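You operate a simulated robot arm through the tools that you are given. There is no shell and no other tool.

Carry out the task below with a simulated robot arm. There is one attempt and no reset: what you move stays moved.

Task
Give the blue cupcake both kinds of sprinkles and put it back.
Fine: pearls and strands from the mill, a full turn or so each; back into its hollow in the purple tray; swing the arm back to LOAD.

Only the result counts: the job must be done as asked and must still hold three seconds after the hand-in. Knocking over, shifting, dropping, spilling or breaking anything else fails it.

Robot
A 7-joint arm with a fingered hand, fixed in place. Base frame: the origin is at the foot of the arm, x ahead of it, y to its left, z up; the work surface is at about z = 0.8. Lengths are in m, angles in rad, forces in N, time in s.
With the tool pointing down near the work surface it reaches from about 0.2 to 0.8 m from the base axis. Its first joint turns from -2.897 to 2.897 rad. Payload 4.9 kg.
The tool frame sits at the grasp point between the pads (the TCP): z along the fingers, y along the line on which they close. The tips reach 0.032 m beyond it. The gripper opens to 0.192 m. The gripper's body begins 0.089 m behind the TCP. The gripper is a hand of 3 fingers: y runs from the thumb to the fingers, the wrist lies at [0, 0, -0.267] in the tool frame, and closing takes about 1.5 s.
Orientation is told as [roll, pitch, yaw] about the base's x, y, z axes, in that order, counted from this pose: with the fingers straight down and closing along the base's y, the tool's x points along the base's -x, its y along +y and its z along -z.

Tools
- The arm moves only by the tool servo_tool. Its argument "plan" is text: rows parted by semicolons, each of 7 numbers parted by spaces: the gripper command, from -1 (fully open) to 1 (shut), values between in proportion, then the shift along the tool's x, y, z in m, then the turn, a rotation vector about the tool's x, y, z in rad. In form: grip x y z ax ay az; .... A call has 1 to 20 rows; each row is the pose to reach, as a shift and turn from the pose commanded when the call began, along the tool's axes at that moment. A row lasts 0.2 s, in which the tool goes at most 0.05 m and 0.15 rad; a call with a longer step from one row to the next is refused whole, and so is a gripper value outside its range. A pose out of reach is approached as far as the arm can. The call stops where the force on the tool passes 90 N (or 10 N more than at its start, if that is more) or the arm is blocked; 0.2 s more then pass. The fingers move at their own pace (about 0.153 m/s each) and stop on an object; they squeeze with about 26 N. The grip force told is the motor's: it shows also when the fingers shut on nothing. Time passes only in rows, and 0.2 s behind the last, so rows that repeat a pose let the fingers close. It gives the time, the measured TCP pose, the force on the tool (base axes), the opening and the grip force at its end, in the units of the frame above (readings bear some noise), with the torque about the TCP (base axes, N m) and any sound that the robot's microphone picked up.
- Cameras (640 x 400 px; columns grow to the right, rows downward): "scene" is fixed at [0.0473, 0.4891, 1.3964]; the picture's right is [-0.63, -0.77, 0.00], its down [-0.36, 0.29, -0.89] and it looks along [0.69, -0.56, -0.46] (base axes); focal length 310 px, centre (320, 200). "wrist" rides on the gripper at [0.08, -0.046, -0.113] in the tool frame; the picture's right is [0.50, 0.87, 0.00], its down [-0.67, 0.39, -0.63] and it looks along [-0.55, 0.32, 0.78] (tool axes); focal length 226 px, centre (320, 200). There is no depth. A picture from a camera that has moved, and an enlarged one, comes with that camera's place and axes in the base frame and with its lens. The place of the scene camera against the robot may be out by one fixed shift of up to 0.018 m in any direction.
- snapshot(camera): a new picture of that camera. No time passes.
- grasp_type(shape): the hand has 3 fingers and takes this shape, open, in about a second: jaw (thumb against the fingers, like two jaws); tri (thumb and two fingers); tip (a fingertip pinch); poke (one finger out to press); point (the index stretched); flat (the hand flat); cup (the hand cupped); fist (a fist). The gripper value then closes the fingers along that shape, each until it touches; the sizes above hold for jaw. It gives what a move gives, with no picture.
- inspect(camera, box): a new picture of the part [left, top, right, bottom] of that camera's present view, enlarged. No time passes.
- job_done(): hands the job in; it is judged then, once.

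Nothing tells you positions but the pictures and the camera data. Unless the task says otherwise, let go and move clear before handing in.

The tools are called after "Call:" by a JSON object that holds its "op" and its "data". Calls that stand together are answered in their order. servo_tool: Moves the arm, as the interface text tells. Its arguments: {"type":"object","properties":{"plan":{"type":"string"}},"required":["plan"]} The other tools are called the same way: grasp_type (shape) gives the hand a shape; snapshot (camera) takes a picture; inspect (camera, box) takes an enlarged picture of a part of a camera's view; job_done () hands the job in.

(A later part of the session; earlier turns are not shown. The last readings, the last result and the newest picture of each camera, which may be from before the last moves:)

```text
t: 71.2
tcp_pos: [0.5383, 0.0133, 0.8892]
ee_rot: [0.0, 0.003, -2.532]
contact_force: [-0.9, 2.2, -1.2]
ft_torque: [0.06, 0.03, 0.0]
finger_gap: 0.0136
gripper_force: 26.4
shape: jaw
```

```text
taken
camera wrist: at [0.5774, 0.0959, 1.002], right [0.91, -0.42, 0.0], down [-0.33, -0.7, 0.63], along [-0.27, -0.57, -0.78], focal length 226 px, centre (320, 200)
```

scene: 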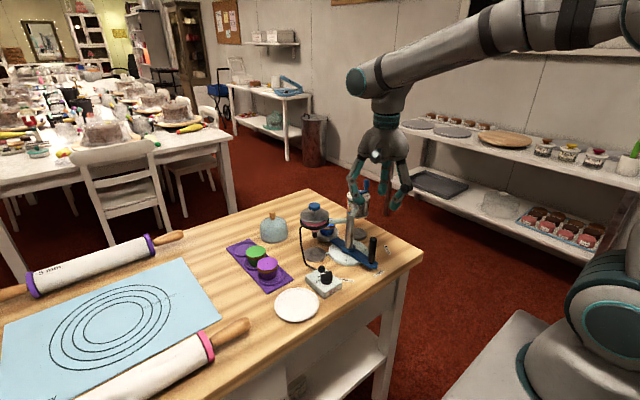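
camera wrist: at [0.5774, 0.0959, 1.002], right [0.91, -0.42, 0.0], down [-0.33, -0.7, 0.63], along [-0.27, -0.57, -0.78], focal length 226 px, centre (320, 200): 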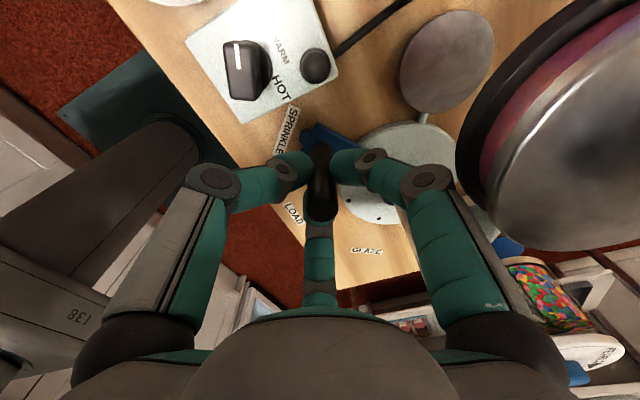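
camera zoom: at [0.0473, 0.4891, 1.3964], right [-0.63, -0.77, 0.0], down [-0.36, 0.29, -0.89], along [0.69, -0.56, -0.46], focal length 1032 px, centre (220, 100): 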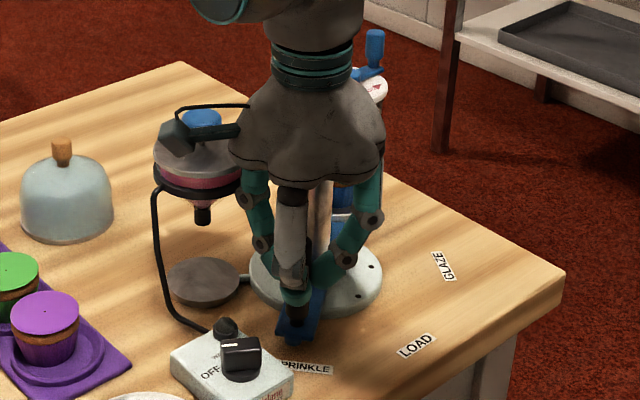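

Nearly there. Another 5° to complete about 60°.

Call:
{"op": "servo_tool", "data": {"plan": "1 0.0039 0 0 0 0 0.0436; 1 0.0078 0.0001 0 0 0 0.0873; 1 0.0078 0.0001 0 0 0 0.0873"}}

Call:
{"op": "snapshot", "data": {"camera": "wrist"}}

Call:
{"op": "inspect", "data": {"camera": "scene", "box": [310, 180, 390, 250]}}

```text
t: 72.0
tcp_pos: [0.5437, 0.0171, 0.8893]
ee_rot: [0.002, 0.001, -2.619]
contact_force: [-18.1, -6.0, 12.2]
ft_torque: [-0.07, -1.11, 0.04]
finger_gap: 0.0133
gripper_force: 25.3
shape: jaw
```

```text
taken
camera wrist: at [0.5896, 0.0962, 1.0015], right [0.87, -0.5, 0.0], down [-0.39, -0.67, 0.63], along [-0.32, -0.55, -0.77], focal length 226 px, centre (320, 200)
```

wrist: 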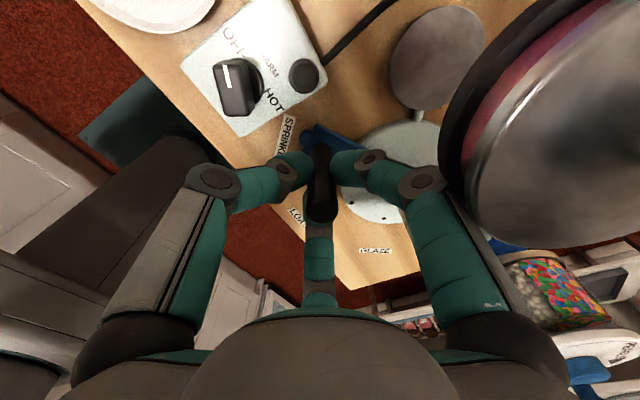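

```text
5.71 times, centred on (350, 215) of scene
camera zoom: at [0.0473, 0.4891, 1.3964], right [-0.63, -0.77, 0.0], down [-0.36, 0.29, -0.89], along [0.69, -0.56, -0.46], focal length 1768 px, centre (149, 114)
```

zoom: 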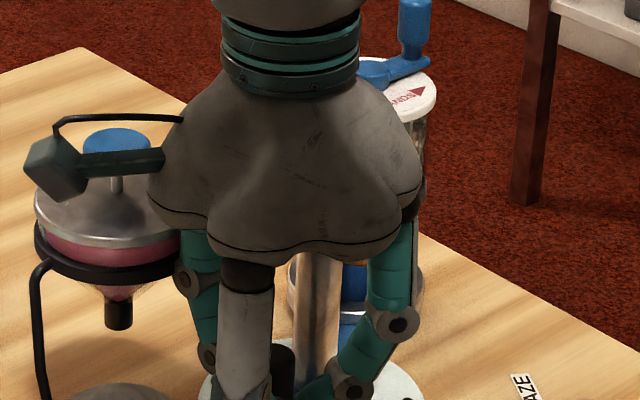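

The reaction of 18 N acting about 0.06 m above the TCP means a finger is touching the hopper's rim, not that the arm is at its stop. I'll back off right away along the arc, and then re-orient the hand so that no finger points at the hopper.

Call:
{"op": "servo_tool", "data": {"plan": "1 -0.0039 0 0 0 0 -0.0436; 1 -0.0078 -0.0001 0 0 0 -0.0873; 1 -0.0078 -0.0001 0 0 0 -0.0873"}}

Call:
{"op": "inspect", "data": {"camera": "scene", "box": [290, 170, 410, 290]}}

```text
t: 72.8
tcp_pos: [0.5392, 0.0129, 0.8896]
ee_rot: [0.002, 0.002, -2.529]
contact_force: [2.4, -2.6, 2.3]
ft_torque: [-0.04, -0.12, 0.01]
finger_gap: 0.0134
gripper_force: 26.0
shape: jaw
```

```text
3.33 times, centred on (350, 230) of scene
camera zoom: at [0.0473, 0.4891, 1.3964], right [-0.63, -0.77, 0.0], down [-0.36, 0.29, -0.89], along [0.69, -0.56, -0.46], focal length 1032 px, centre (220, 100)
```

zoom: 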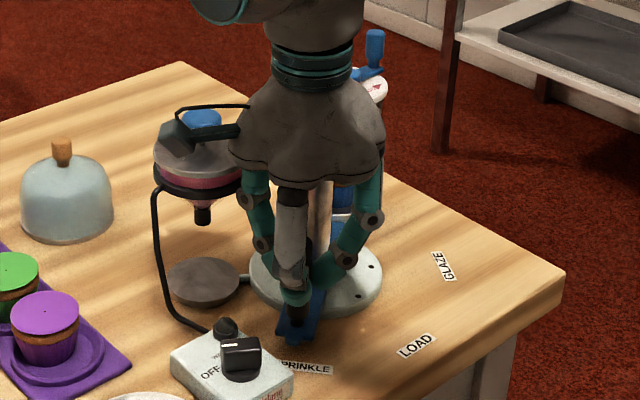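

No contact now and the hopper is unchanged. I'll swing back 15° to get room, loosen the grip there, turn the hand 50° about the handle, and regrip.

Call:
{"op": "servo_tool", "data": {"plan": "1 -0.0077 0.0007 0 0 0 -0.0873; 1 -0.0154 0.0021 0 0 0 -0.1745; 1 -0.0230 0.0037 0 0 0 -0.2618; 1 -0.0230 0.0037 0 0 0 -0.2618"}}

Call:
{"op": "servo_tool", "data": {"plan": "0.8 0 0 0 0 0 0; 0.687 0 0 0 0 0 0; 0.687 0 0 0 0 0 0; 0.687 0 0 0 0 0 0; 0.687 0 0 0 0 0 -0.145; 0.687 0 0 0 0 0 -0.29; 0.687 0 0 0 0 0 -0.436; 0.687 0 0 0 0 0 -0.581; 0.687 0 0 0 0 0 -0.727; 0.687 0 0 0 0 0 -0.8727; 0.687 0 0 0 0 0 -0.8727"}}

Call:
{"op": "snapshot", "data": {"camera": "wrist"}}

Call:
{"op": "inspect", "data": {"camera": "scene", "box": [290, 170, 410, 290]}}

```text
t: 73.8
tcp_pos: [0.5224, -0.0037, 0.8897]
ee_rot: [0.003, -0.001, -2.266]
contact_force: [5.3, -3.3, 0.7]
ft_torque: [-0.05, -0.13, 0.01]
finger_gap: 0.0132
gripper_force: 26.2
shape: jaw
```

```text
t: 76.2
tcp_pos: [0.5217, -0.0022, 0.8896]
ee_rot: [0.001, -0.002, -1.393]
contact_force: [-0.1, 0.2, 0.6]
ft_torque: [0.02, 0.01, -0.03]
finger_gap: 0.0299
gripper_force: 0.1
shape: jaw
```

```text
taken
camera wrist: at [0.4622, 0.0674, 1.0012], right [0.76, 0.65, 0.0], down [0.5, -0.59, 0.63], along [0.41, -0.48, -0.77], focal length 226 px, centre (320, 200)
```

wrist: 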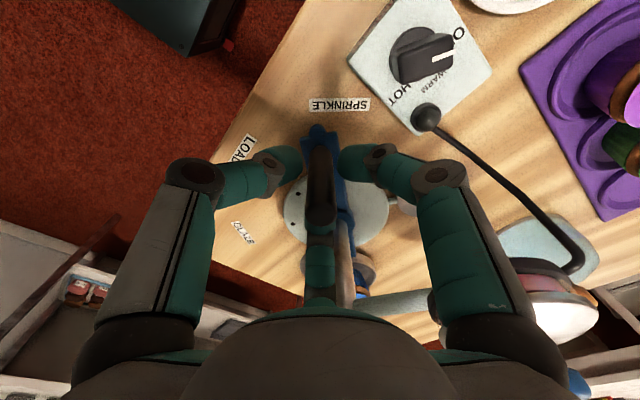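

```text
3.33 times, centred on (350, 230) of scene
camera zoom: at [0.0473, 0.4891, 1.3964], right [-0.63, -0.77, 0.0], down [-0.36, 0.29, -0.89], along [0.69, -0.56, -0.46], focal length 1032 px, centre (220, 100)
```

zoom: 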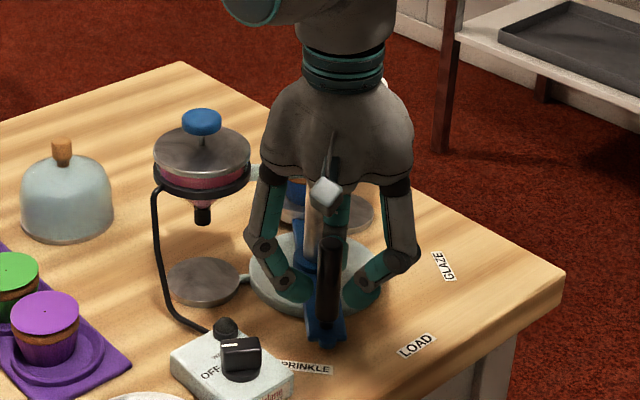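

Hand re-oriented; regripping the handle and swinging again toward SPRINKLE.

Call:
{"op": "servo_tool", "data": {"plan": "0.75 0 0 0 0 0 0; 0.8 0 0 0 0 0 0; 0.9 0 0 0 0 0 0; 1 0 0 0 0 0 0; 1 0.0047 0.0062 0 0 0 0.0873; 1 0.0092 0.0126 0 0 0 0.1745; 1 0.0131 0.0193 0 0 0 0.2618; 1 0.0131 0.0193 0 0 0 0.2618"}}

Call:
{"op": "snapshot", "data": {"camera": "wrist"}}

```text
t: 78.0
tcp_pos: [0.5381, 0.0136, 0.8888]
ee_rot: [-0.001, -0.002, -1.659]
contact_force: [-0.9, 1.2, -2.2]
ft_torque: [0.0, 0.04, 0.01]
finger_gap: 0.0114
gripper_force: 26.2
shape: jaw
```

```text
taken
camera wrist: at [0.4991, 0.0963, 1.001], right [0.91, 0.42, 0.0], down [0.33, -0.7, 0.63], along [0.27, -0.57, -0.77], focal length 226 px, centre (320, 200)
```

wrist: 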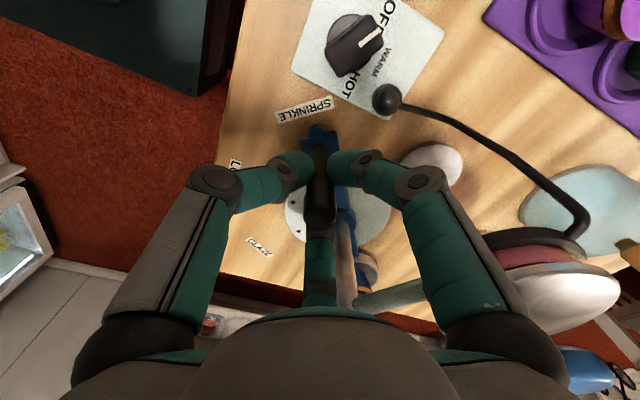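

Call:
{"op": "servo_tool", "data": {"plan": "1 0.0026 0.0030 0 0 0 0.0436; 1 0.0050 0.0060 0 0 0 0.0873; 1 0.0050 0.0060 0 0 0 0.0873"}}

Call:
{"op": "snapshot", "data": {"camera": "wrist"}}

Call:
{"op": "inspect", "data": {"camera": "scene", "box": [290, 170, 410, 290]}}

```text
t: 78.8
tcp_pos: [0.5451, 0.0185, 0.8886]
ee_rot: [0.002, -0.001, -1.745]
contact_force: [1.2, 0.7, -5.1]
ft_torque: [0.04, 0.0, 0.02]
finger_gap: 0.0116
gripper_force: 26.0
shape: jaw
```

```text
taken
camera wrist: at [0.5128, 0.1039, 1.001], right [0.94, 0.34, 0.0], down [0.27, -0.73, 0.63], along [0.22, -0.59, -0.77], focal length 226 px, centre (320, 200)
```

wrist: 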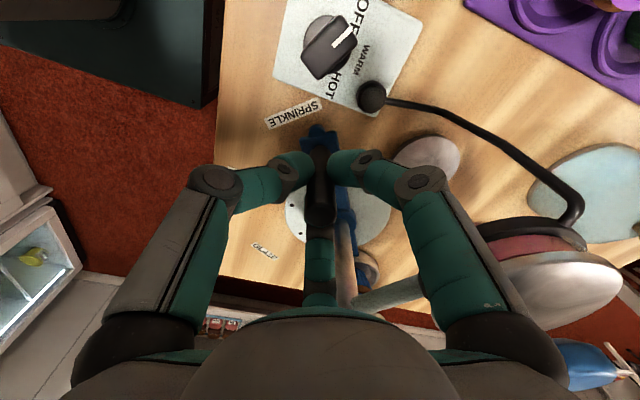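

```text
3.33 times, centred on (350, 230) of scene
camera zoom: at [0.0473, 0.4891, 1.3964], right [-0.63, -0.77, 0.0], down [-0.36, 0.29, -0.89], along [0.69, -0.56, -0.46], focal length 1032 px, centre (220, 100)
```

zoom: 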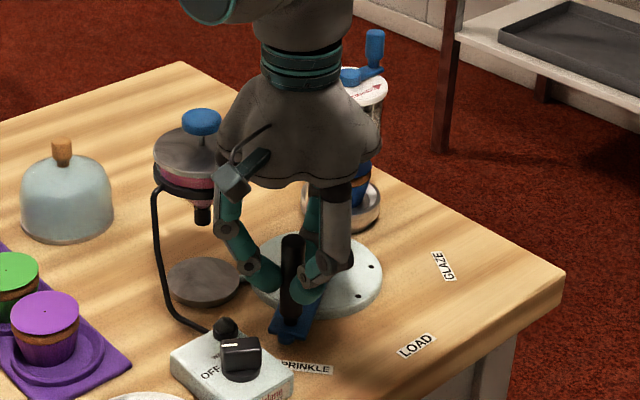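

Call:
{"op": "inspect", "data": {"camera": "scene", "box": [330, 175, 390, 245]}}

Call:
{"op": "inspect", "data": {"camera": "wrist", "box": [250, 90, 400, 180]}}

```text
5.71 times, centred on (360, 210) of scene
camera zoom: at [0.0473, 0.4891, 1.3964], right [-0.63, -0.77, 0.0], down [-0.36, 0.29, -0.89], along [0.69, -0.56, -0.46], focal length 1768 px, centre (91, 143)
```

zoom: 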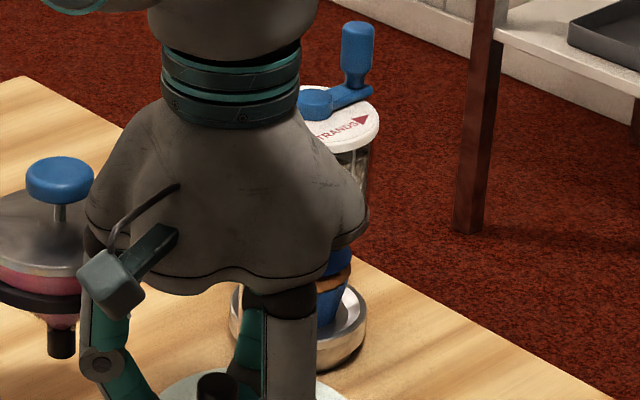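

```text
4.27 times, centred on (325, 135) of wrist
camera zoom: at [0.5128, 0.1039, 1.001], right [0.94, 0.34, 0.0], down [0.27, -0.73, 0.63], along [0.22, -0.59, -0.77], focal length 964 px, centre (299, 477)
```

zoom: 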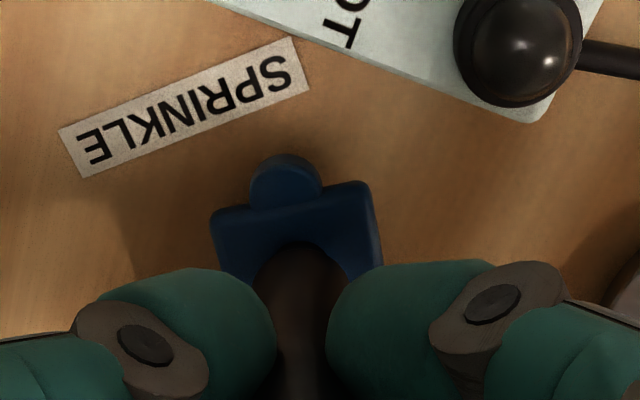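

Forces are low and the cup appears to sit right under the mill. I'll release the handle slightly and rise to check alignment with the view unobstructed.

Call:
{"op": "servo_tool", "data": {"plan": "0.85 0 0 0 0 0 0; 0.75 0 0 0 0 0 0; 0.65 0 0 0 0 0 0; 0.65 0 0 0 0 0 0; 0.65 0 0 -0.02 0 0 0; 0.65 0 0 -0.05 0 0 0; 0.65 0 0 -0.09 0 0 0; 0.65 0 0 -0.13 0 0 0; 0.65 0 0 -0.17 0 0 0; 0.65 0 0 -0.17 0 0 0"}}

Call:
{"op": "inspect", "data": {"camera": "scene", "box": [300, 175, 390, 275]}}

Call:
{"op": "snapshot", "data": {"camera": "wrist"}}

```text
t: 81.0
tcp_pos: [0.5444, 0.0177, 1.06]
ee_rot: [-0.001, -0.002, -1.744]
contact_force: [0.4, -1.4, 0.0]
ft_torque: [-0.04, 0.01, -0.02]
finger_gap: 0.0336
gripper_force: 0.1
shape: jaw
```

```text
4.00 times, centred on (345, 225) of scene
camera zoom: at [0.0473, 0.4891, 1.3964], right [-0.63, -0.77, 0.0], down [-0.36, 0.29, -0.89], along [0.69, -0.56, -0.46], focal length 1238 px, centre (220, 100)
```

zoom: 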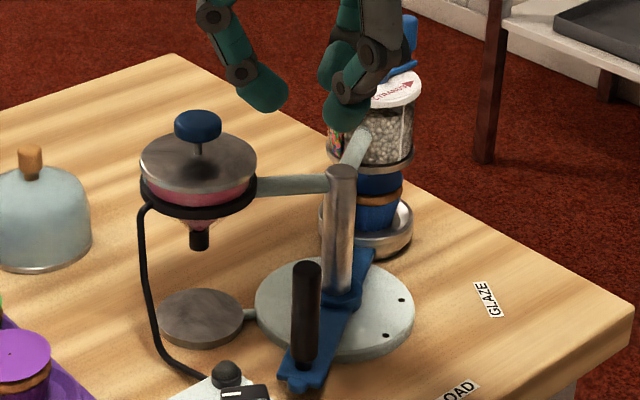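

```text
taken
camera wrist: at [0.5122, 0.1044, 1.172], right [0.94, 0.34, 0.0], down [0.27, -0.73, 0.63], along [0.22, -0.59, -0.77], focal length 226 px, centre (320, 200)
```

wrist: 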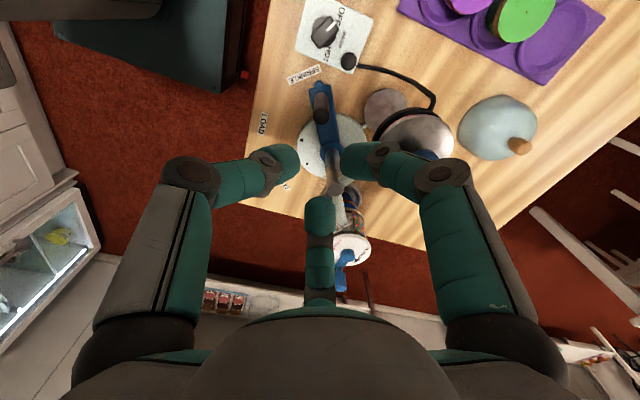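

Call:
{"op": "inspect", "data": {"camera": "scene", "box": [335, 190, 385, 245]}}

Call:
{"op": "inspect", "data": {"camera": "scene", "box": [350, 215, 430, 275]}}

```text
7.27 times, centred on (360, 218) of scene
camera zoom: at [0.0473, 0.4891, 1.3964], right [-0.63, -0.77, 0.0], down [-0.36, 0.29, -0.89], along [0.69, -0.56, -0.46], focal length 2251 px, centre (29, 73)
```

zoom: 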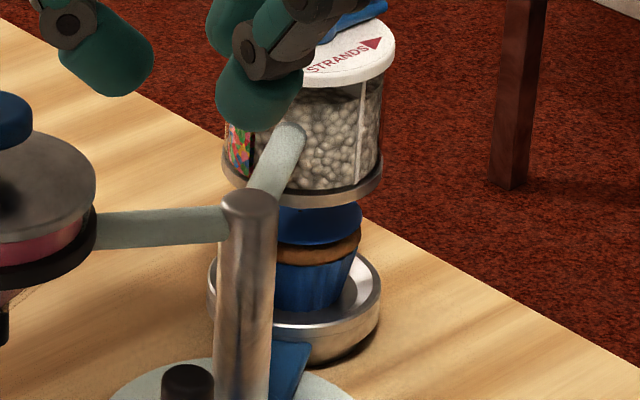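

```text
6.67 times, centred on (390, 245) of scene
camera zoom: at [0.0473, 0.4891, 1.3964], right [-0.63, -0.77, 0.0], down [-0.36, 0.29, -0.89], along [0.69, -0.56, -0.46], focal length 2063 px, centre (-147, -100)
```

zoom: 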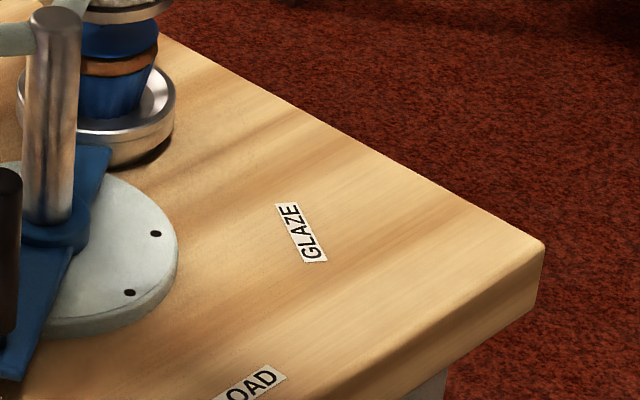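

The cup is centred under the mill within about 1 mm. Now I'll move high over the crank knob to refine its position.

Call:
{"op": "servo_tool", "data": {"plan": "0.5 -0.0301 0.0229 -0.0133 0 0 0; 0.5 -0.0602 0.0459 -0.0267 0 0 0; 0.5 -0.0903 0.0688 -0.04 0 0 0; 0.5 -0.1203 0.0917 -0.04 0 0 0; 0.5 -0.1504 0.1147 -0.04 0 0 0; 0.5 -0.1805 0.1376 -0.04 0 0 0; 0.5 -0.1805 0.1376 -0.04 0 0 0"}}

Call:
{"op": "snapshot", "data": {"camera": "wrist"}}

Call:
{"op": "inspect", "data": {"camera": "wrist", "box": [250, 100, 390, 200]}}

Call:
{"op": "inspect", "data": {"camera": "scene", "box": [320, 150, 400, 250]}}

```text
t: 82.6
tcp_pos: [0.6493, -0.1839, 1.0981]
ee_rot: [0.001, -0.002, -1.742]
contact_force: [0.1, 0.1, -0.4]
ft_torque: [-0.01, 0.0, 0.0]
finger_gap: 0.0478
gripper_force: 0.0
shape: jaw
```

```text
taken
camera wrist: at [0.6169, -0.0974, 1.2119], right [0.94, 0.34, 0.0], down [0.27, -0.73, 0.63], along [0.22, -0.59, -0.77], focal length 226 px, centre (320, 200)
```

wrist: 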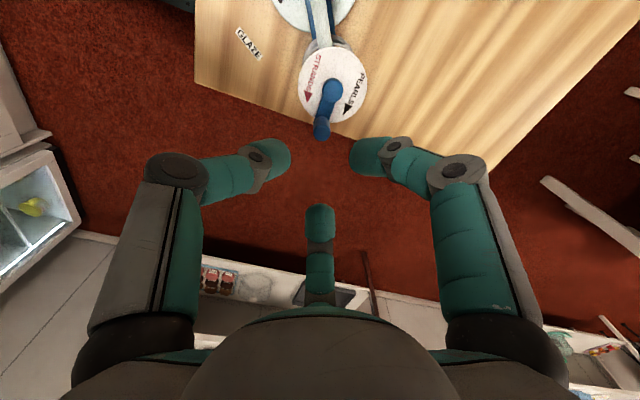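

```text
4.00 times, centred on (320, 150) of wrist
camera zoom: at [0.6169, -0.0974, 1.2119], right [0.94, 0.34, 0.0], down [0.27, -0.73, 0.63], along [0.22, -0.59, -0.77], focal length 904 px, centre (320, 400)
```

zoom: 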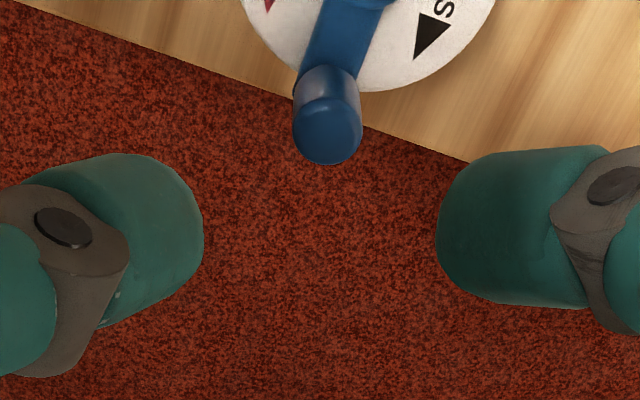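

```text
4.00 times, centred on (360, 200) of scene
camera zoom: at [0.0473, 0.4891, 1.3964], right [-0.63, -0.77, 0.0], down [-0.36, 0.29, -0.89], along [0.69, -0.56, -0.46], focal length 1238 px, centre (160, 200)
```

zoom: 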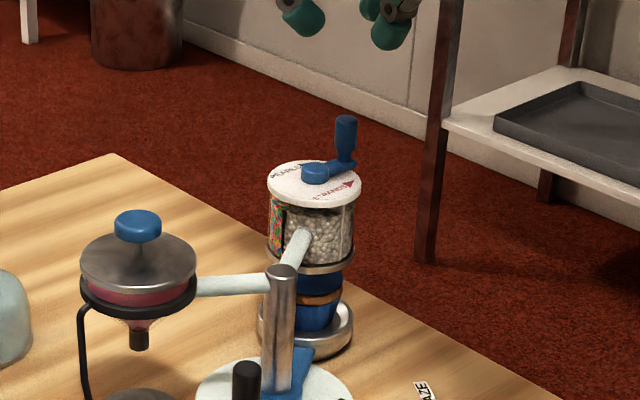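

The crank knob is at about (0.6495, -0.183), its top at about 0.994, and the hub is at (0.6487, -0.1505), so the crank radius is about 0.0325. I'll lower the fingers around the knob.

Call:
{"op": "servo_tool", "data": {"plan": "0.5 0.001 0.0002 0.03 0 0 0; 0.5 0.001 0.0002 0.06 0 0 0; 0.5 0.001 0.0002 0.08 0 0 0; 0.5 0.001 0.0002 0.08 0 0 0"}}

Call:
{"op": "inspect", "data": {"camera": "wrist", "box": [230, 100, 410, 220]}}

Call:
{"op": "inspect", "data": {"camera": "scene", "box": [310, 130, 410, 230]}}

```text
t: 83.6
tcp_pos: [0.6496, -0.1829, 1.018]
ee_rot: [0.001, -0.001, -1.745]
contact_force: [-0.1, 0.5, 0.5]
ft_torque: [0.04, 0.0, 0.01]
finger_gap: 0.0477
gripper_force: 0.0
shape: jaw
```

```text
3.33 times, centred on (320, 160) of wrist
camera zoom: at [0.6169, -0.0961, 1.1315], right [0.94, 0.34, 0.0], down [0.27, -0.73, 0.63], along [0.22, -0.59, -0.77], focal length 754 px, centre (320, 333)
```

zoom: 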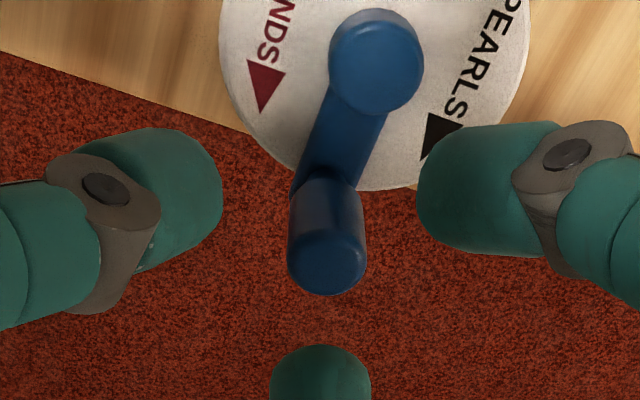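

```text
4.00 times, centred on (360, 180) of scene
camera zoom: at [0.0473, 0.4891, 1.3964], right [-0.63, -0.77, 0.0], down [-0.36, 0.29, -0.89], along [0.69, -0.56, -0.46], focal length 1238 px, centre (160, 280)
```

zoom: 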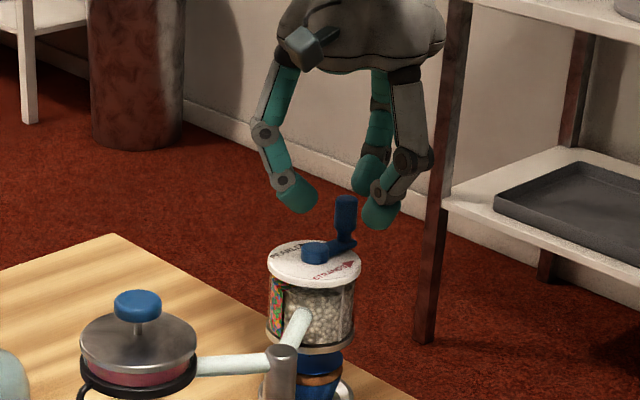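

Centred. Down 14 mm and close gently on the knob.

Call:
{"op": "servo_tool", "data": {"plan": "0.5 0 0 0.014 0 0 0; 0.6 0 0 0.014 0 0 0; 0.66 0 0 0.014 0 0 0; 0.72 0 0 0.014 0 0 0; 0.77 0 0 0.014 0 0 0; 0.82 0 0 0.014 0 0 0; 0.86 0 0 0.014 0 0 0; 0.9 0 0 0.014 0 0 0; 0.95 0 0 0.014 0 0 0; 1 0 0 0.014 0 0 0; 1 0 0 0.014 0 0 0"}}

Call:
{"op": "inspect", "data": {"camera": "wrist", "box": [230, 100, 410, 220]}}

Call:
{"op": "inspect", "data": {"camera": "scene", "box": [310, 130, 410, 230]}}

```text
t: 86.0
tcp_pos: [0.6492, -0.1814, 1.0062]
ee_rot: [-0.002, -0.001, -1.742]
contact_force: [0.3, -0.2, -3.2]
ft_torque: [-0.01, -0.03, 0.0]
finger_gap: 0.0112
gripper_force: 26.0
shape: jaw
```

```text
3.33 times, centred on (320, 160) of wrist
camera zoom: at [0.617, -0.0962, 1.1171], right [0.94, 0.34, 0.0], down [0.27, -0.73, 0.63], along [0.22, -0.59, -0.77], focal length 754 px, centre (320, 333)
```

zoom: 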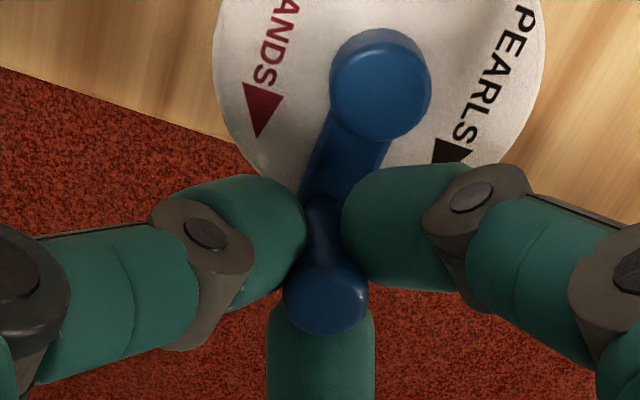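

```text
4.00 times, centred on (360, 180) of scene
camera zoom: at [0.0473, 0.4891, 1.3964], right [-0.63, -0.77, 0.0], down [-0.36, 0.29, -0.89], along [0.69, -0.56, -0.46], focal length 1238 px, centre (160, 280)
```

zoom: 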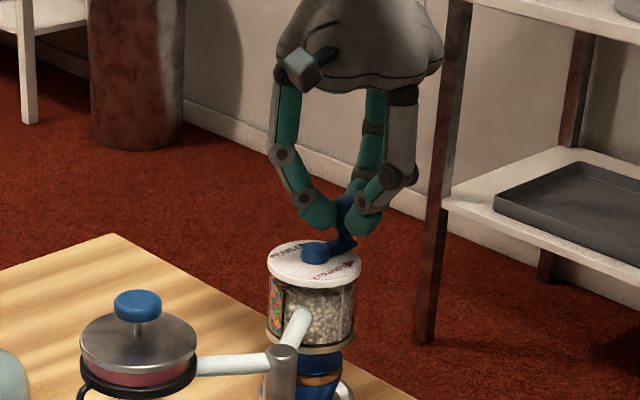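

Knob held firmly. First a 40° clockwise arc (PEARLS) to check that the crank follows and the forces stay low.

Call:
{"op": "servo_tool", "data": {"plan": "1 -0.0005 -0.0057 0 0 0 0; 1 0 -0.0114 0 0 0 0; 1 0.0015 -0.0169 0 0 0 0; 1 0.0039 -0.0221 0 0 0 0; 1 0.0039 -0.0221 0 0 0 0"}}

Call:
{"op": "inspect", "data": {"camera": "wrist", "box": [230, 60, 410, 200]}}

Call:
{"op": "inspect", "data": {"camera": "scene", "box": [320, 150, 400, 250]}}

```text
t: 87.2
tcp_pos: [0.6287, -0.1742, 1.0045]
ee_rot: [-0.001, -0.001, -1.745]
contact_force: [0.2, 0.7, -7.2]
ft_torque: [0.03, -0.01, -0.02]
finger_gap: 0.0117
gripper_force: 25.8
shape: jaw
```

```text
2.86 times, centred on (320, 130) of wrist
camera zoom: at [0.596, -0.0884, 1.1172], right [0.94, 0.34, 0.0], down [0.27, -0.73, 0.63], along [0.22, -0.59, -0.77], focal length 646 px, centre (320, 400)
```

zoom: 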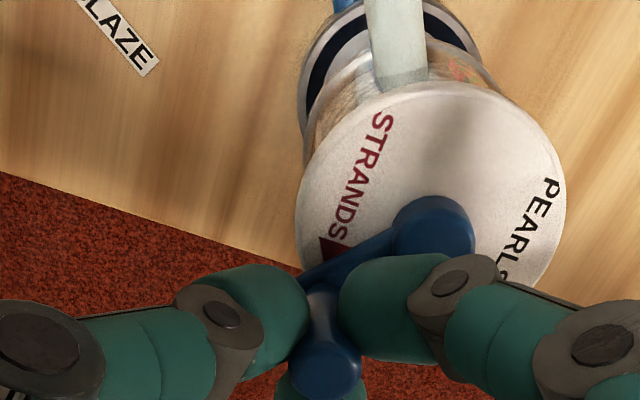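

```text
4.00 times, centred on (360, 200) of scene
camera zoom: at [0.0473, 0.4891, 1.3964], right [-0.63, -0.77, 0.0], down [-0.36, 0.29, -0.89], along [0.69, -0.56, -0.46], focal length 1238 px, centre (160, 200)
```

zoom: 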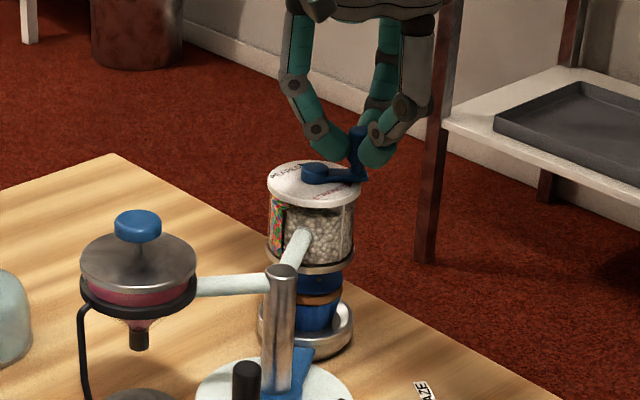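

The crank follows smoothly clockwise. Continuing the pearls turn in two halves.

Call:
{"op": "servo_tool", "data": {"plan": "1 0.0056 -0.0072 0 0 0 0; 1 0.0130 -0.0126 0 0 0 0; 1 0.0216 -0.0157 0 0 0 0; 1 0.0307 -0.0163 0 0 0 0; 1 0.0396 -0.0144 0 0 0 0; 1 0.0477 -0.0101 0 0 0 0; 1 0.0543 -0.0038 0 0 0 0; 1 0.0588 0.0041 0 0 0 0; 1 0.0610 0.0130 0 0 0 0"}}

Call:
{"op": "inspect", "data": {"camera": "scene", "box": [320, 150, 400, 250]}}

Call:
{"op": "inspect", "data": {"camera": "wrist", "box": [230, 60, 410, 200]}}

```text
t: 89.2
tcp_pos: [0.6517, -0.1173, 1.0055]
ee_rot: [-0.002, -0.001, -1.744]
contact_force: [-0.2, 6.1, -11.2]
ft_torque: [0.14, -0.04, -0.01]
finger_gap: 0.0111
gripper_force: 25.7
shape: jaw
```

```text
4.00 times, centred on (360, 200) of scene
camera zoom: at [0.0473, 0.4891, 1.3964], right [-0.63, -0.77, 0.0], down [-0.36, 0.29, -0.89], along [0.69, -0.56, -0.46], focal length 1238 px, centre (160, 200)
```

zoom: 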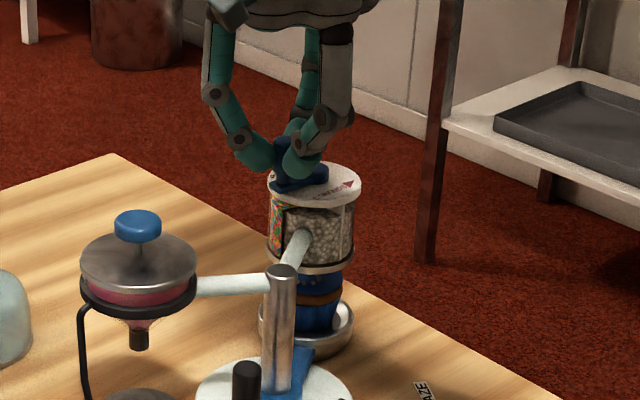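

```text
2.86 times, centred on (320, 130) of wrist
camera zoom: at [0.62, -0.0309, 1.1174], right [0.94, 0.34, 0.0], down [0.27, -0.73, 0.63], along [0.22, -0.59, -0.77], focal length 646 px, centre (320, 400)
```

zoom: 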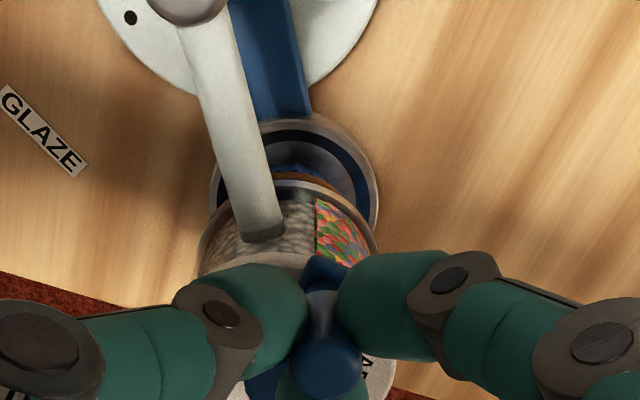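

Half a turn done with low forces. Completing the pearls turn.

Call:
{"op": "servo_tool", "data": {"plan": "1 -0.0003 0.0091 0.0005 0 0 0; 1 -0.0031 0.0178 0.001 0 0 0; 1 -0.0082 0.0254 0.001 0 0 0; 1 -0.0152 0.0312 0.001 0 0 0; 1 -0.0235 0.0349 0.001 0 0 0; 1 -0.0326 0.0362 0.001 0 0 0; 1 -0.0416 0.0349 0.001 0 0 0; 1 -0.0500 0.0312 0.001 0 0 0; 1 -0.0570 0.0253 0.001 0 0 0; 1 -0.0621 0.0178 0.001 0 0 0; 1 -0.0649 0.0091 0.001 0 0 0; 1 -0.0654 0.0034 0.001 0 0 0; 1 -0.0654 0.0034 0.001 0 0 0"}}

Call:
{"op": "inspect", "data": {"camera": "scene", "box": [320, 150, 400, 250]}}

Call:
{"op": "inspect", "data": {"camera": "scene", "box": [340, 205, 380, 245]}}

Call:
{"op": "snapshot", "data": {"camera": "wrist"}}

```text
t: 92.0
tcp_pos: [0.6439, -0.1819, 1.0052]
ee_rot: [0.002, -0.003, -1.744]
contact_force: [1.0, -1.8, 0.2]
ft_torque: [-0.04, -0.05, -0.01]
finger_gap: 0.0112
gripper_force: 25.7
shape: jaw
```

```text
4.00 times, centred on (360, 200) of scene
camera zoom: at [0.0473, 0.4891, 1.3964], right [-0.63, -0.77, 0.0], down [-0.36, 0.29, -0.89], along [0.69, -0.56, -0.46], focal length 1238 px, centre (160, 200)
```

zoom: 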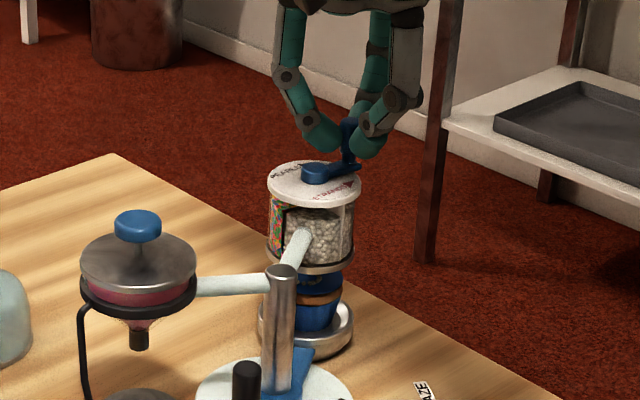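

```text
10.00 times, centred on (360, 225) of scene
camera zoom: at [0.0473, 0.4891, 1.3964], right [-0.63, -0.77, 0.0], down [-0.36, 0.29, -0.89], along [0.69, -0.56, -0.46], focal length 3095 px, centre (-80, -50)
```

zoom: 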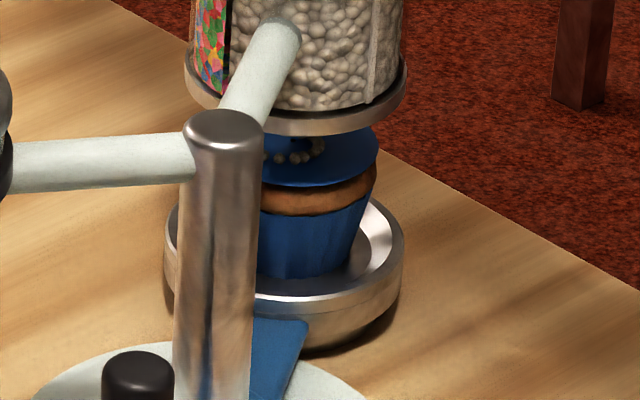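

```text
taken
camera wrist: at [0.612, -0.096, 1.1167], right [0.94, 0.34, 0.0], down [0.26, -0.73, 0.63], along [0.22, -0.59, -0.77], focal length 226 px, centre (320, 200)
```

wrist: 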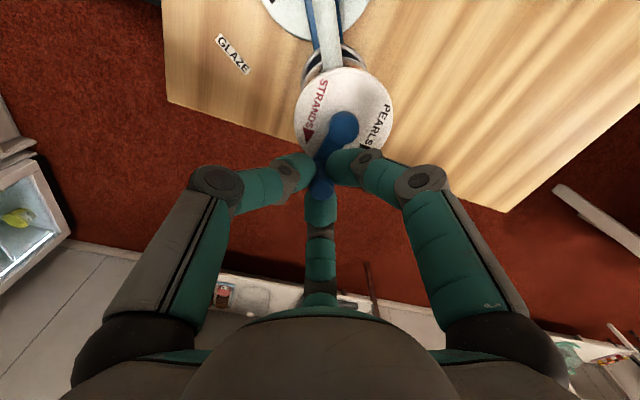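

A ring of pearls now sits on the frosting. Next the counter-clockwise turn for strands, first half.

Call:
{"op": "servo_tool", "data": {"plan": "1 0.0005 0.0057 0 0 0 0; 1 0.0033 0.0144 0 0 0 0; 1 0.0084 0.0219 0 0 0 0; 1 0.0154 0.0278 0 0 0 0; 1 0.0238 0.0315 0 0 0 0; 1 0.0328 0.0328 0 0 0 0; 1 0.0419 0.0315 0 0 0 0; 1 0.0502 0.0278 0 0 0 0; 1 0.0572 0.0220 0 0 0 0; 1 0.0623 0.0144 0 0 0 0; 1 0.0651 0.0057 0 0 0 0; 1 0.0654 -0.0034 0 0 0 0"}}

Call:
{"op": "inspect", "data": {"camera": "scene", "box": [340, 205, 380, 245]}}

```text
t: 94.6
tcp_pos: [0.6516, -0.1157, 1.005]
ee_rot: [0.001, -0.002, -1.745]
contact_force: [0.0, 1.9, 5.7]
ft_torque: [0.07, -0.03, -0.02]
finger_gap: 0.0115
gripper_force: 26.0
shape: jaw
```

```text
10.00 times, centred on (360, 225) of scene
camera zoom: at [0.0473, 0.4891, 1.3964], right [-0.63, -0.77, 0.0], down [-0.36, 0.29, -0.89], along [0.69, -0.56, -0.46], focal length 3095 px, centre (-80, -50)
```

zoom: 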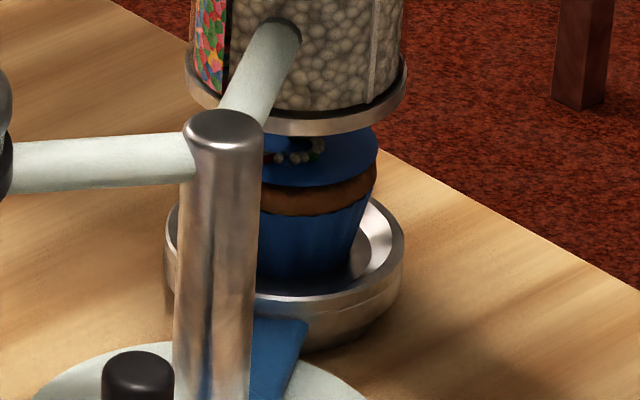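

Coloured strands are landing too. Completing the second half of the strands turn.

Call:
{"op": "servo_tool", "data": {"plan": "1 -0.0022 -0.0089 0 0 0 0; 1 -0.0067 -0.0168 0 0 0 0; 1 -0.0133 -0.0231 0 0 0 0; 1 -0.0214 -0.0274 0 0 0 0; 1 -0.0303 -0.0293 0 0 0 0; 1 -0.0394 -0.0287 0 0 0 0; 1 -0.0480 -0.0256 0 0 0 0; 1 -0.0554 -0.0202 0 0 0 0; 1 -0.0610 -0.0130 0 0 0 0; 1 -0.0649 -0.0023 0 0 0 0; 1 -0.0649 0.0091 0 0 0 0; 1 -0.0634 0.0146 0 0 0 0; 1 -0.0634 0.0146 0 0 0 0"}}

Call:
{"op": "inspect", "data": {"camera": "scene", "box": [340, 205, 380, 245]}}

Call:
{"op": "snapshot", "data": {"camera": "wrist"}}

```text
t: 97.4
tcp_pos: [0.6559, -0.1814, 1.0046]
ee_rot: [0.002, -0.003, -1.743]
contact_force: [0.5, -0.4, 5.0]
ft_torque: [0.04, 0.01, 0.0]
finger_gap: 0.0115
gripper_force: 25.8
shape: jaw
```

```text
10.00 times, centred on (360, 225) of scene
camera zoom: at [0.0473, 0.4891, 1.3964], right [-0.63, -0.77, 0.0], down [-0.36, 0.29, -0.89], along [0.69, -0.56, -0.46], focal length 3095 px, centre (-80, -50)
```

zoom: 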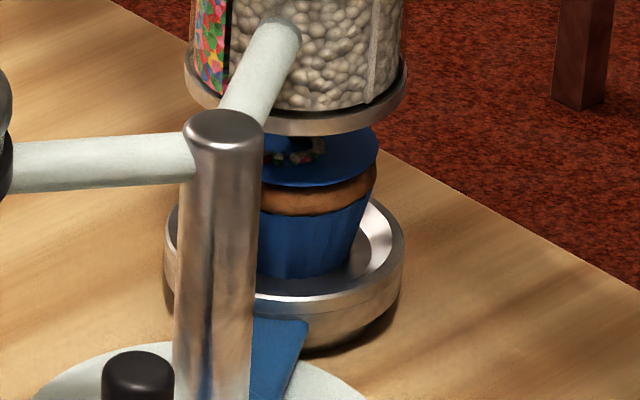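

```text
taken
camera wrist: at [0.6236, -0.0959, 1.1166], right [0.94, 0.34, 0.0], down [0.27, -0.73, 0.63], along [0.22, -0.59, -0.77], focal length 226 px, centre (320, 200)
```

wrist: 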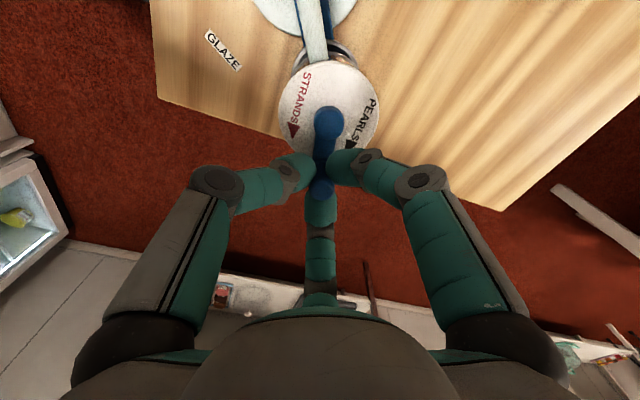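

Both turns are done. Releasing the knob and rising clear.

Call:
{"op": "servo_tool", "data": {"plan": "0.9 0 0 0 0 0 0; 0.8 0 0 0 0 0 0; 0.7 0 0 0 0 0 0; 0.6 0 0 0 0 0 0; 0.5 0 0 0 0 0 0; 0.5 0 0 0 0 0 0; 0.5 0 0 -0.03 0 0 0; 0.5 0 0 -0.07 0 0 0; 0.5 0 0 -0.1 0 0 0; 0.5 0 0 -0.1 0 0 0"}}

Call:
{"op": "inspect", "data": {"camera": "scene", "box": [300, 150, 400, 280]}}

Call:
{"op": "snapshot", "data": {"camera": "wrist"}}

```text
t: 99.6
tcp_pos: [0.6557, -0.184, 1.1051]
ee_rot: [-0.001, -0.003, -1.743]
contact_force: [0.4, 0.5, -0.1]
ft_torque: [-0.01, 0.02, 0.02]
finger_gap: 0.0479
gripper_force: 0.2
shape: jaw
```

```text
3.08 times, centred on (350, 215) of scene
camera zoom: at [0.0473, 0.4891, 1.3964], right [-0.63, -0.77, 0.0], down [-0.36, 0.29, -0.89], along [0.69, -0.56, -0.46], focal length 952 px, centre (228, 154)
```

zoom: 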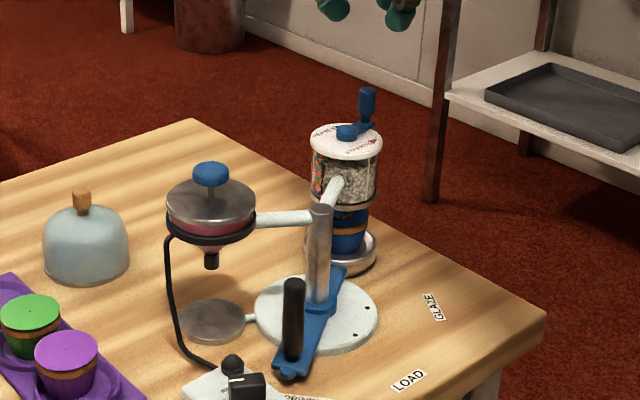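

```text
taken
camera wrist: at [0.6237, -0.0968, 1.217], right [0.94, 0.34, 0.0], down [0.27, -0.73, 0.63], along [0.22, -0.59, -0.77], focal length 226 px, centre (320, 200)
```

wrist: 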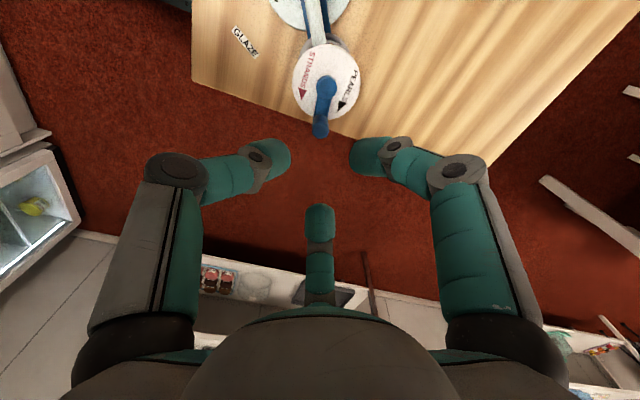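

Back over to the handle at its SPRINKLE position, same hand orientation as when I released it.

Call:
{"op": "servo_tool", "data": {"plan": "0.5 0.0299 -0.0240 0 0 0 0; 0.5 0.0598 -0.0481 0 0 0 0; 0.5 0.0897 -0.0721 0 0 0 0; 0.55 0.1195 -0.0961 0 0 0 0; 0.6 0.1494 -0.1202 0.02 0 0 0; 0.62 0.1793 -0.1442 0.045 0 0 0; 0.62 0.1793 -0.1442 0.08 0 0 0; 0.62 0.1793 -0.1442 0.1 0 0 0; 0.62 0.1793 -0.1442 0.1 0 0 0"}}

Call:
{"op": "snapshot", "data": {"camera": "wrist"}}

Call:
{"op": "inspect", "data": {"camera": "wrist", "box": [250, 110, 390, 210]}}

```text
t: 101.6
tcp_pos: [0.5429, 0.0205, 1.0034]
ee_rot: [0.002, -0.002, -1.744]
contact_force: [-0.4, 0.4, -0.2]
ft_torque: [-0.02, 0.01, -0.01]
finger_gap: 0.0367
gripper_force: 0.1
shape: jaw
```

```text
taken
camera wrist: at [0.5115, 0.1059, 1.1161], right [0.94, 0.34, 0.0], down [0.27, -0.73, 0.63], along [0.22, -0.59, -0.77], focal length 226 px, centre (320, 200)
```

wrist: 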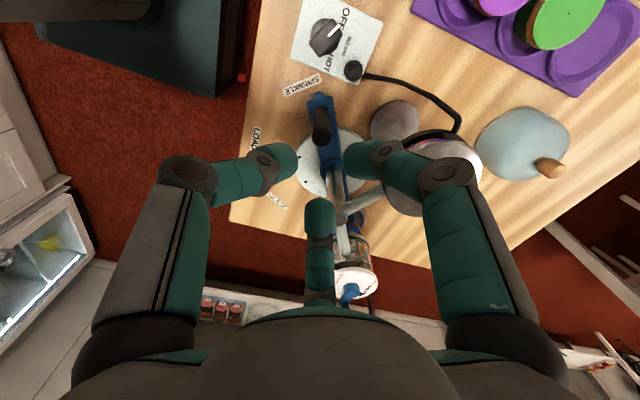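

```text
4.00 times, centred on (320, 160) of wrist
camera zoom: at [0.5115, 0.1059, 1.1161], right [0.94, 0.34, 0.0], down [0.27, -0.73, 0.63], along [0.22, -0.59, -0.77], focal length 904 px, centre (320, 360)
```

zoom: 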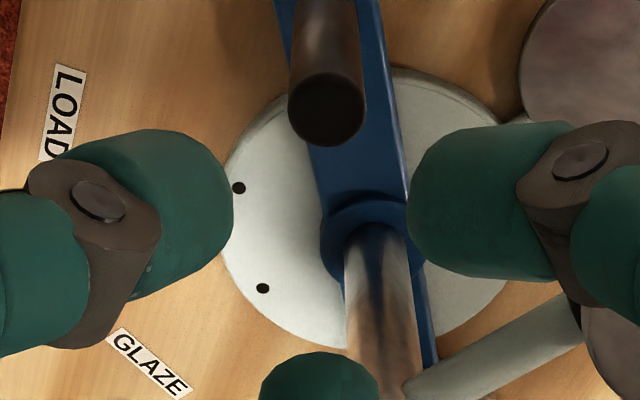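

Small correction toward the handle centre, then down.

Call:
{"op": "servo_tool", "data": {"plan": "0.64 -0.0026 0.0027 0.02 0 0 0; 0.64 -0.0026 0.0027 0.05 0 0 0; 0.64 -0.0026 0.0027 0.08 0 0 0; 0.64 -0.0026 0.0027 0.1 0 0 0; 0.64 -0.0026 0.0027 0.1145 0 0 0; 0.64 -0.0026 0.0027 0.1145 0 0 0"}}

Call:
{"op": "snapshot", "data": {"camera": "wrist"}}

Call:
{"op": "inspect", "data": {"camera": "scene", "box": [290, 170, 410, 290]}}

```text
t: 103.0
tcp_pos: [0.5462, 0.0173, 0.8896]
ee_rot: [0.001, -0.002, -1.745]
contact_force: [0.5, -0.5, 0.1]
ft_torque: [-0.02, 0.0, 0.0]
finger_gap: 0.0348
gripper_force: 0.1
shape: jaw
```

```text
taken
camera wrist: at [0.5142, 0.1025, 1.0019], right [0.94, 0.34, 0.0], down [0.27, -0.73, 0.63], along [0.22, -0.59, -0.77], focal length 226 px, centre (320, 200)
```

wrist: 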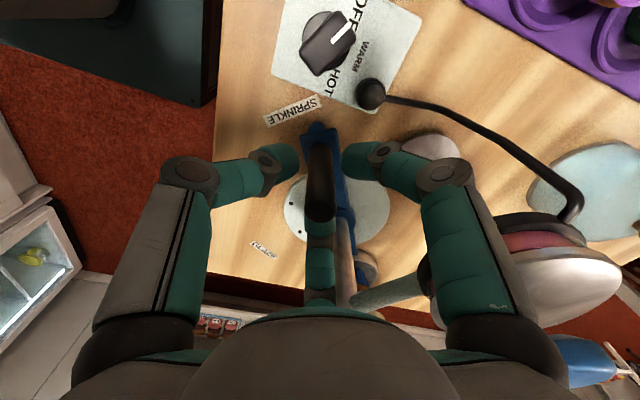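

```text
3.33 times, centred on (350, 230) of scene
camera zoom: at [0.0473, 0.4891, 1.3964], right [-0.63, -0.77, 0.0], down [-0.36, 0.29, -0.89], along [0.69, -0.56, -0.46], focal length 1032 px, centre (220, 100)
```

zoom: 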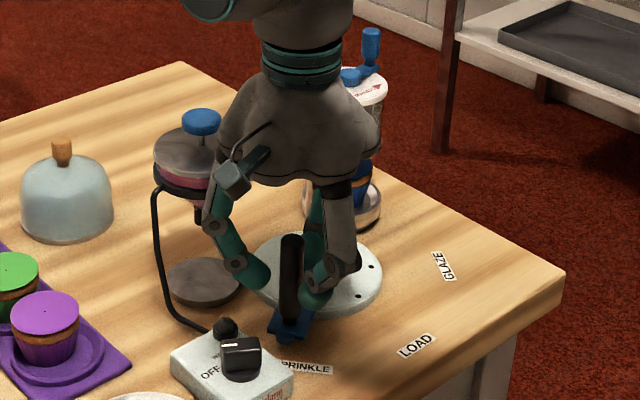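

Handle is between the fingers. I'll close to a snug cage (about 2 mm slack, so it can pivot in the grip) and swing it back counter-clockwise along the fitted circle toward LOAD, first half.

Call:
{"op": "servo_tool", "data": {"plan": "0.75 0 0 0 0 0 0; 0.833 0 0 0 0 0 0; 0.833 0 0 0 0 0 0; 0.833 -0.0051 -0.0064 0 0 0 0; 0.833 -0.0111 -0.0116 0 0 0 0; 0.833 -0.0174 -0.0160 0 0 0 0; 0.833 -0.0241 -0.0200 0 0 0 0; 0.833 -0.0312 -0.0233 0 0 0 0; 0.833 -0.0385 -0.0261 0 0 0 0; 0.833 -0.0385 -0.0261 0 0 0 0"}}

Call:
{"op": "inspect", "data": {"camera": "scene", "box": [290, 170, 410, 290]}}

```text
t: 105.2
tcp_pos: [0.5135, -0.0166, 0.891]
ee_rot: [0.003, -0.002, -1.743]
contact_force: [-0.6, 0.8, -0.1]
ft_torque: [0.03, 0.03, 0.0]
finger_gap: 0.0163
gripper_force: 0.1
shape: jaw
```

```text
3.33 times, centred on (350, 230) of scene
camera zoom: at [0.0473, 0.4891, 1.3964], right [-0.63, -0.77, 0.0], down [-0.36, 0.29, -0.89], along [0.69, -0.56, -0.46], focal length 1032 px, centre (220, 100)
```

zoom: 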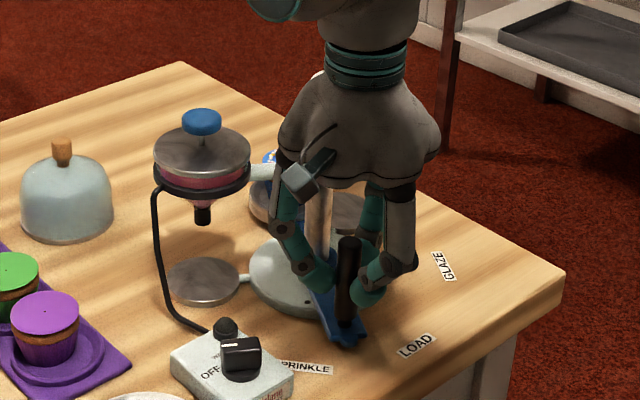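

Moving freely. Completing the swing to LOAD and gently closing there to centre the handle.

Call:
{"op": "servo_tool", "data": {"plan": "0.833 -0.0076 -0.0021 0 0 0 0; 0.833 -0.0153 -0.0035 0 0 0 0; 0.833 -0.0230 -0.0043 0 0 0 0; 0.833 -0.0308 -0.0043 0 0 0 0; 0.833 -0.0387 -0.0038 0 0 0 0; 0.833 -0.0470 -0.0023 0 0 0 0; 0.9 -0.0470 -0.0023 0 0 0 0; 1 -0.0470 -0.0023 0 0 0 0; 1 -0.0470 -0.0023 0 0 0 0"}}

Call:
{"op": "inspect", "data": {"camera": "scene", "box": [290, 170, 410, 290]}}

Call:
{"op": "snapshot", "data": {"camera": "wrist"}}

```text
t: 107.2
tcp_pos: [0.5038, -0.0637, 0.8895]
ee_rot: [0.002, -0.003, -1.744]
contact_force: [-0.5, 1.7, -5.5]
ft_torque: [0.02, 0.0, 0.02]
finger_gap: 0.0139
gripper_force: 26.0
shape: jaw
```

```text
3.33 times, centred on (350, 230) of scene
camera zoom: at [0.0473, 0.4891, 1.3964], right [-0.63, -0.77, 0.0], down [-0.36, 0.29, -0.89], along [0.69, -0.56, -0.46], focal length 1032 px, centre (220, 100)
```

zoom: 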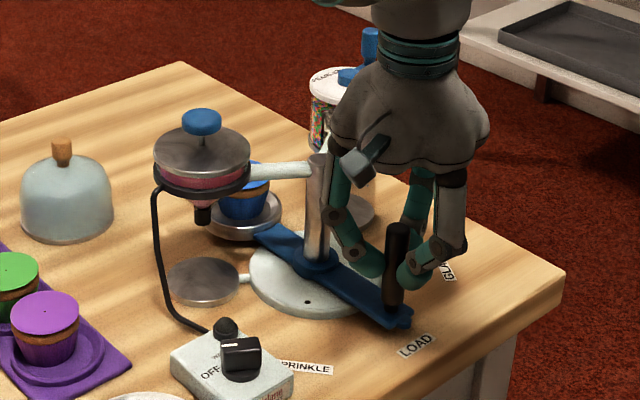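

```text
taken
camera wrist: at [0.4715, 0.0229, 1.0013], right [0.94, 0.34, 0.0], down [0.27, -0.73, 0.63], along [0.22, -0.59, -0.77], focal length 226 px, centre (320, 200)
```

wrist: 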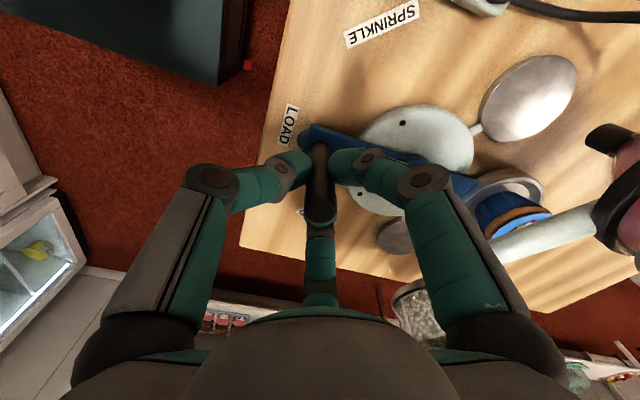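

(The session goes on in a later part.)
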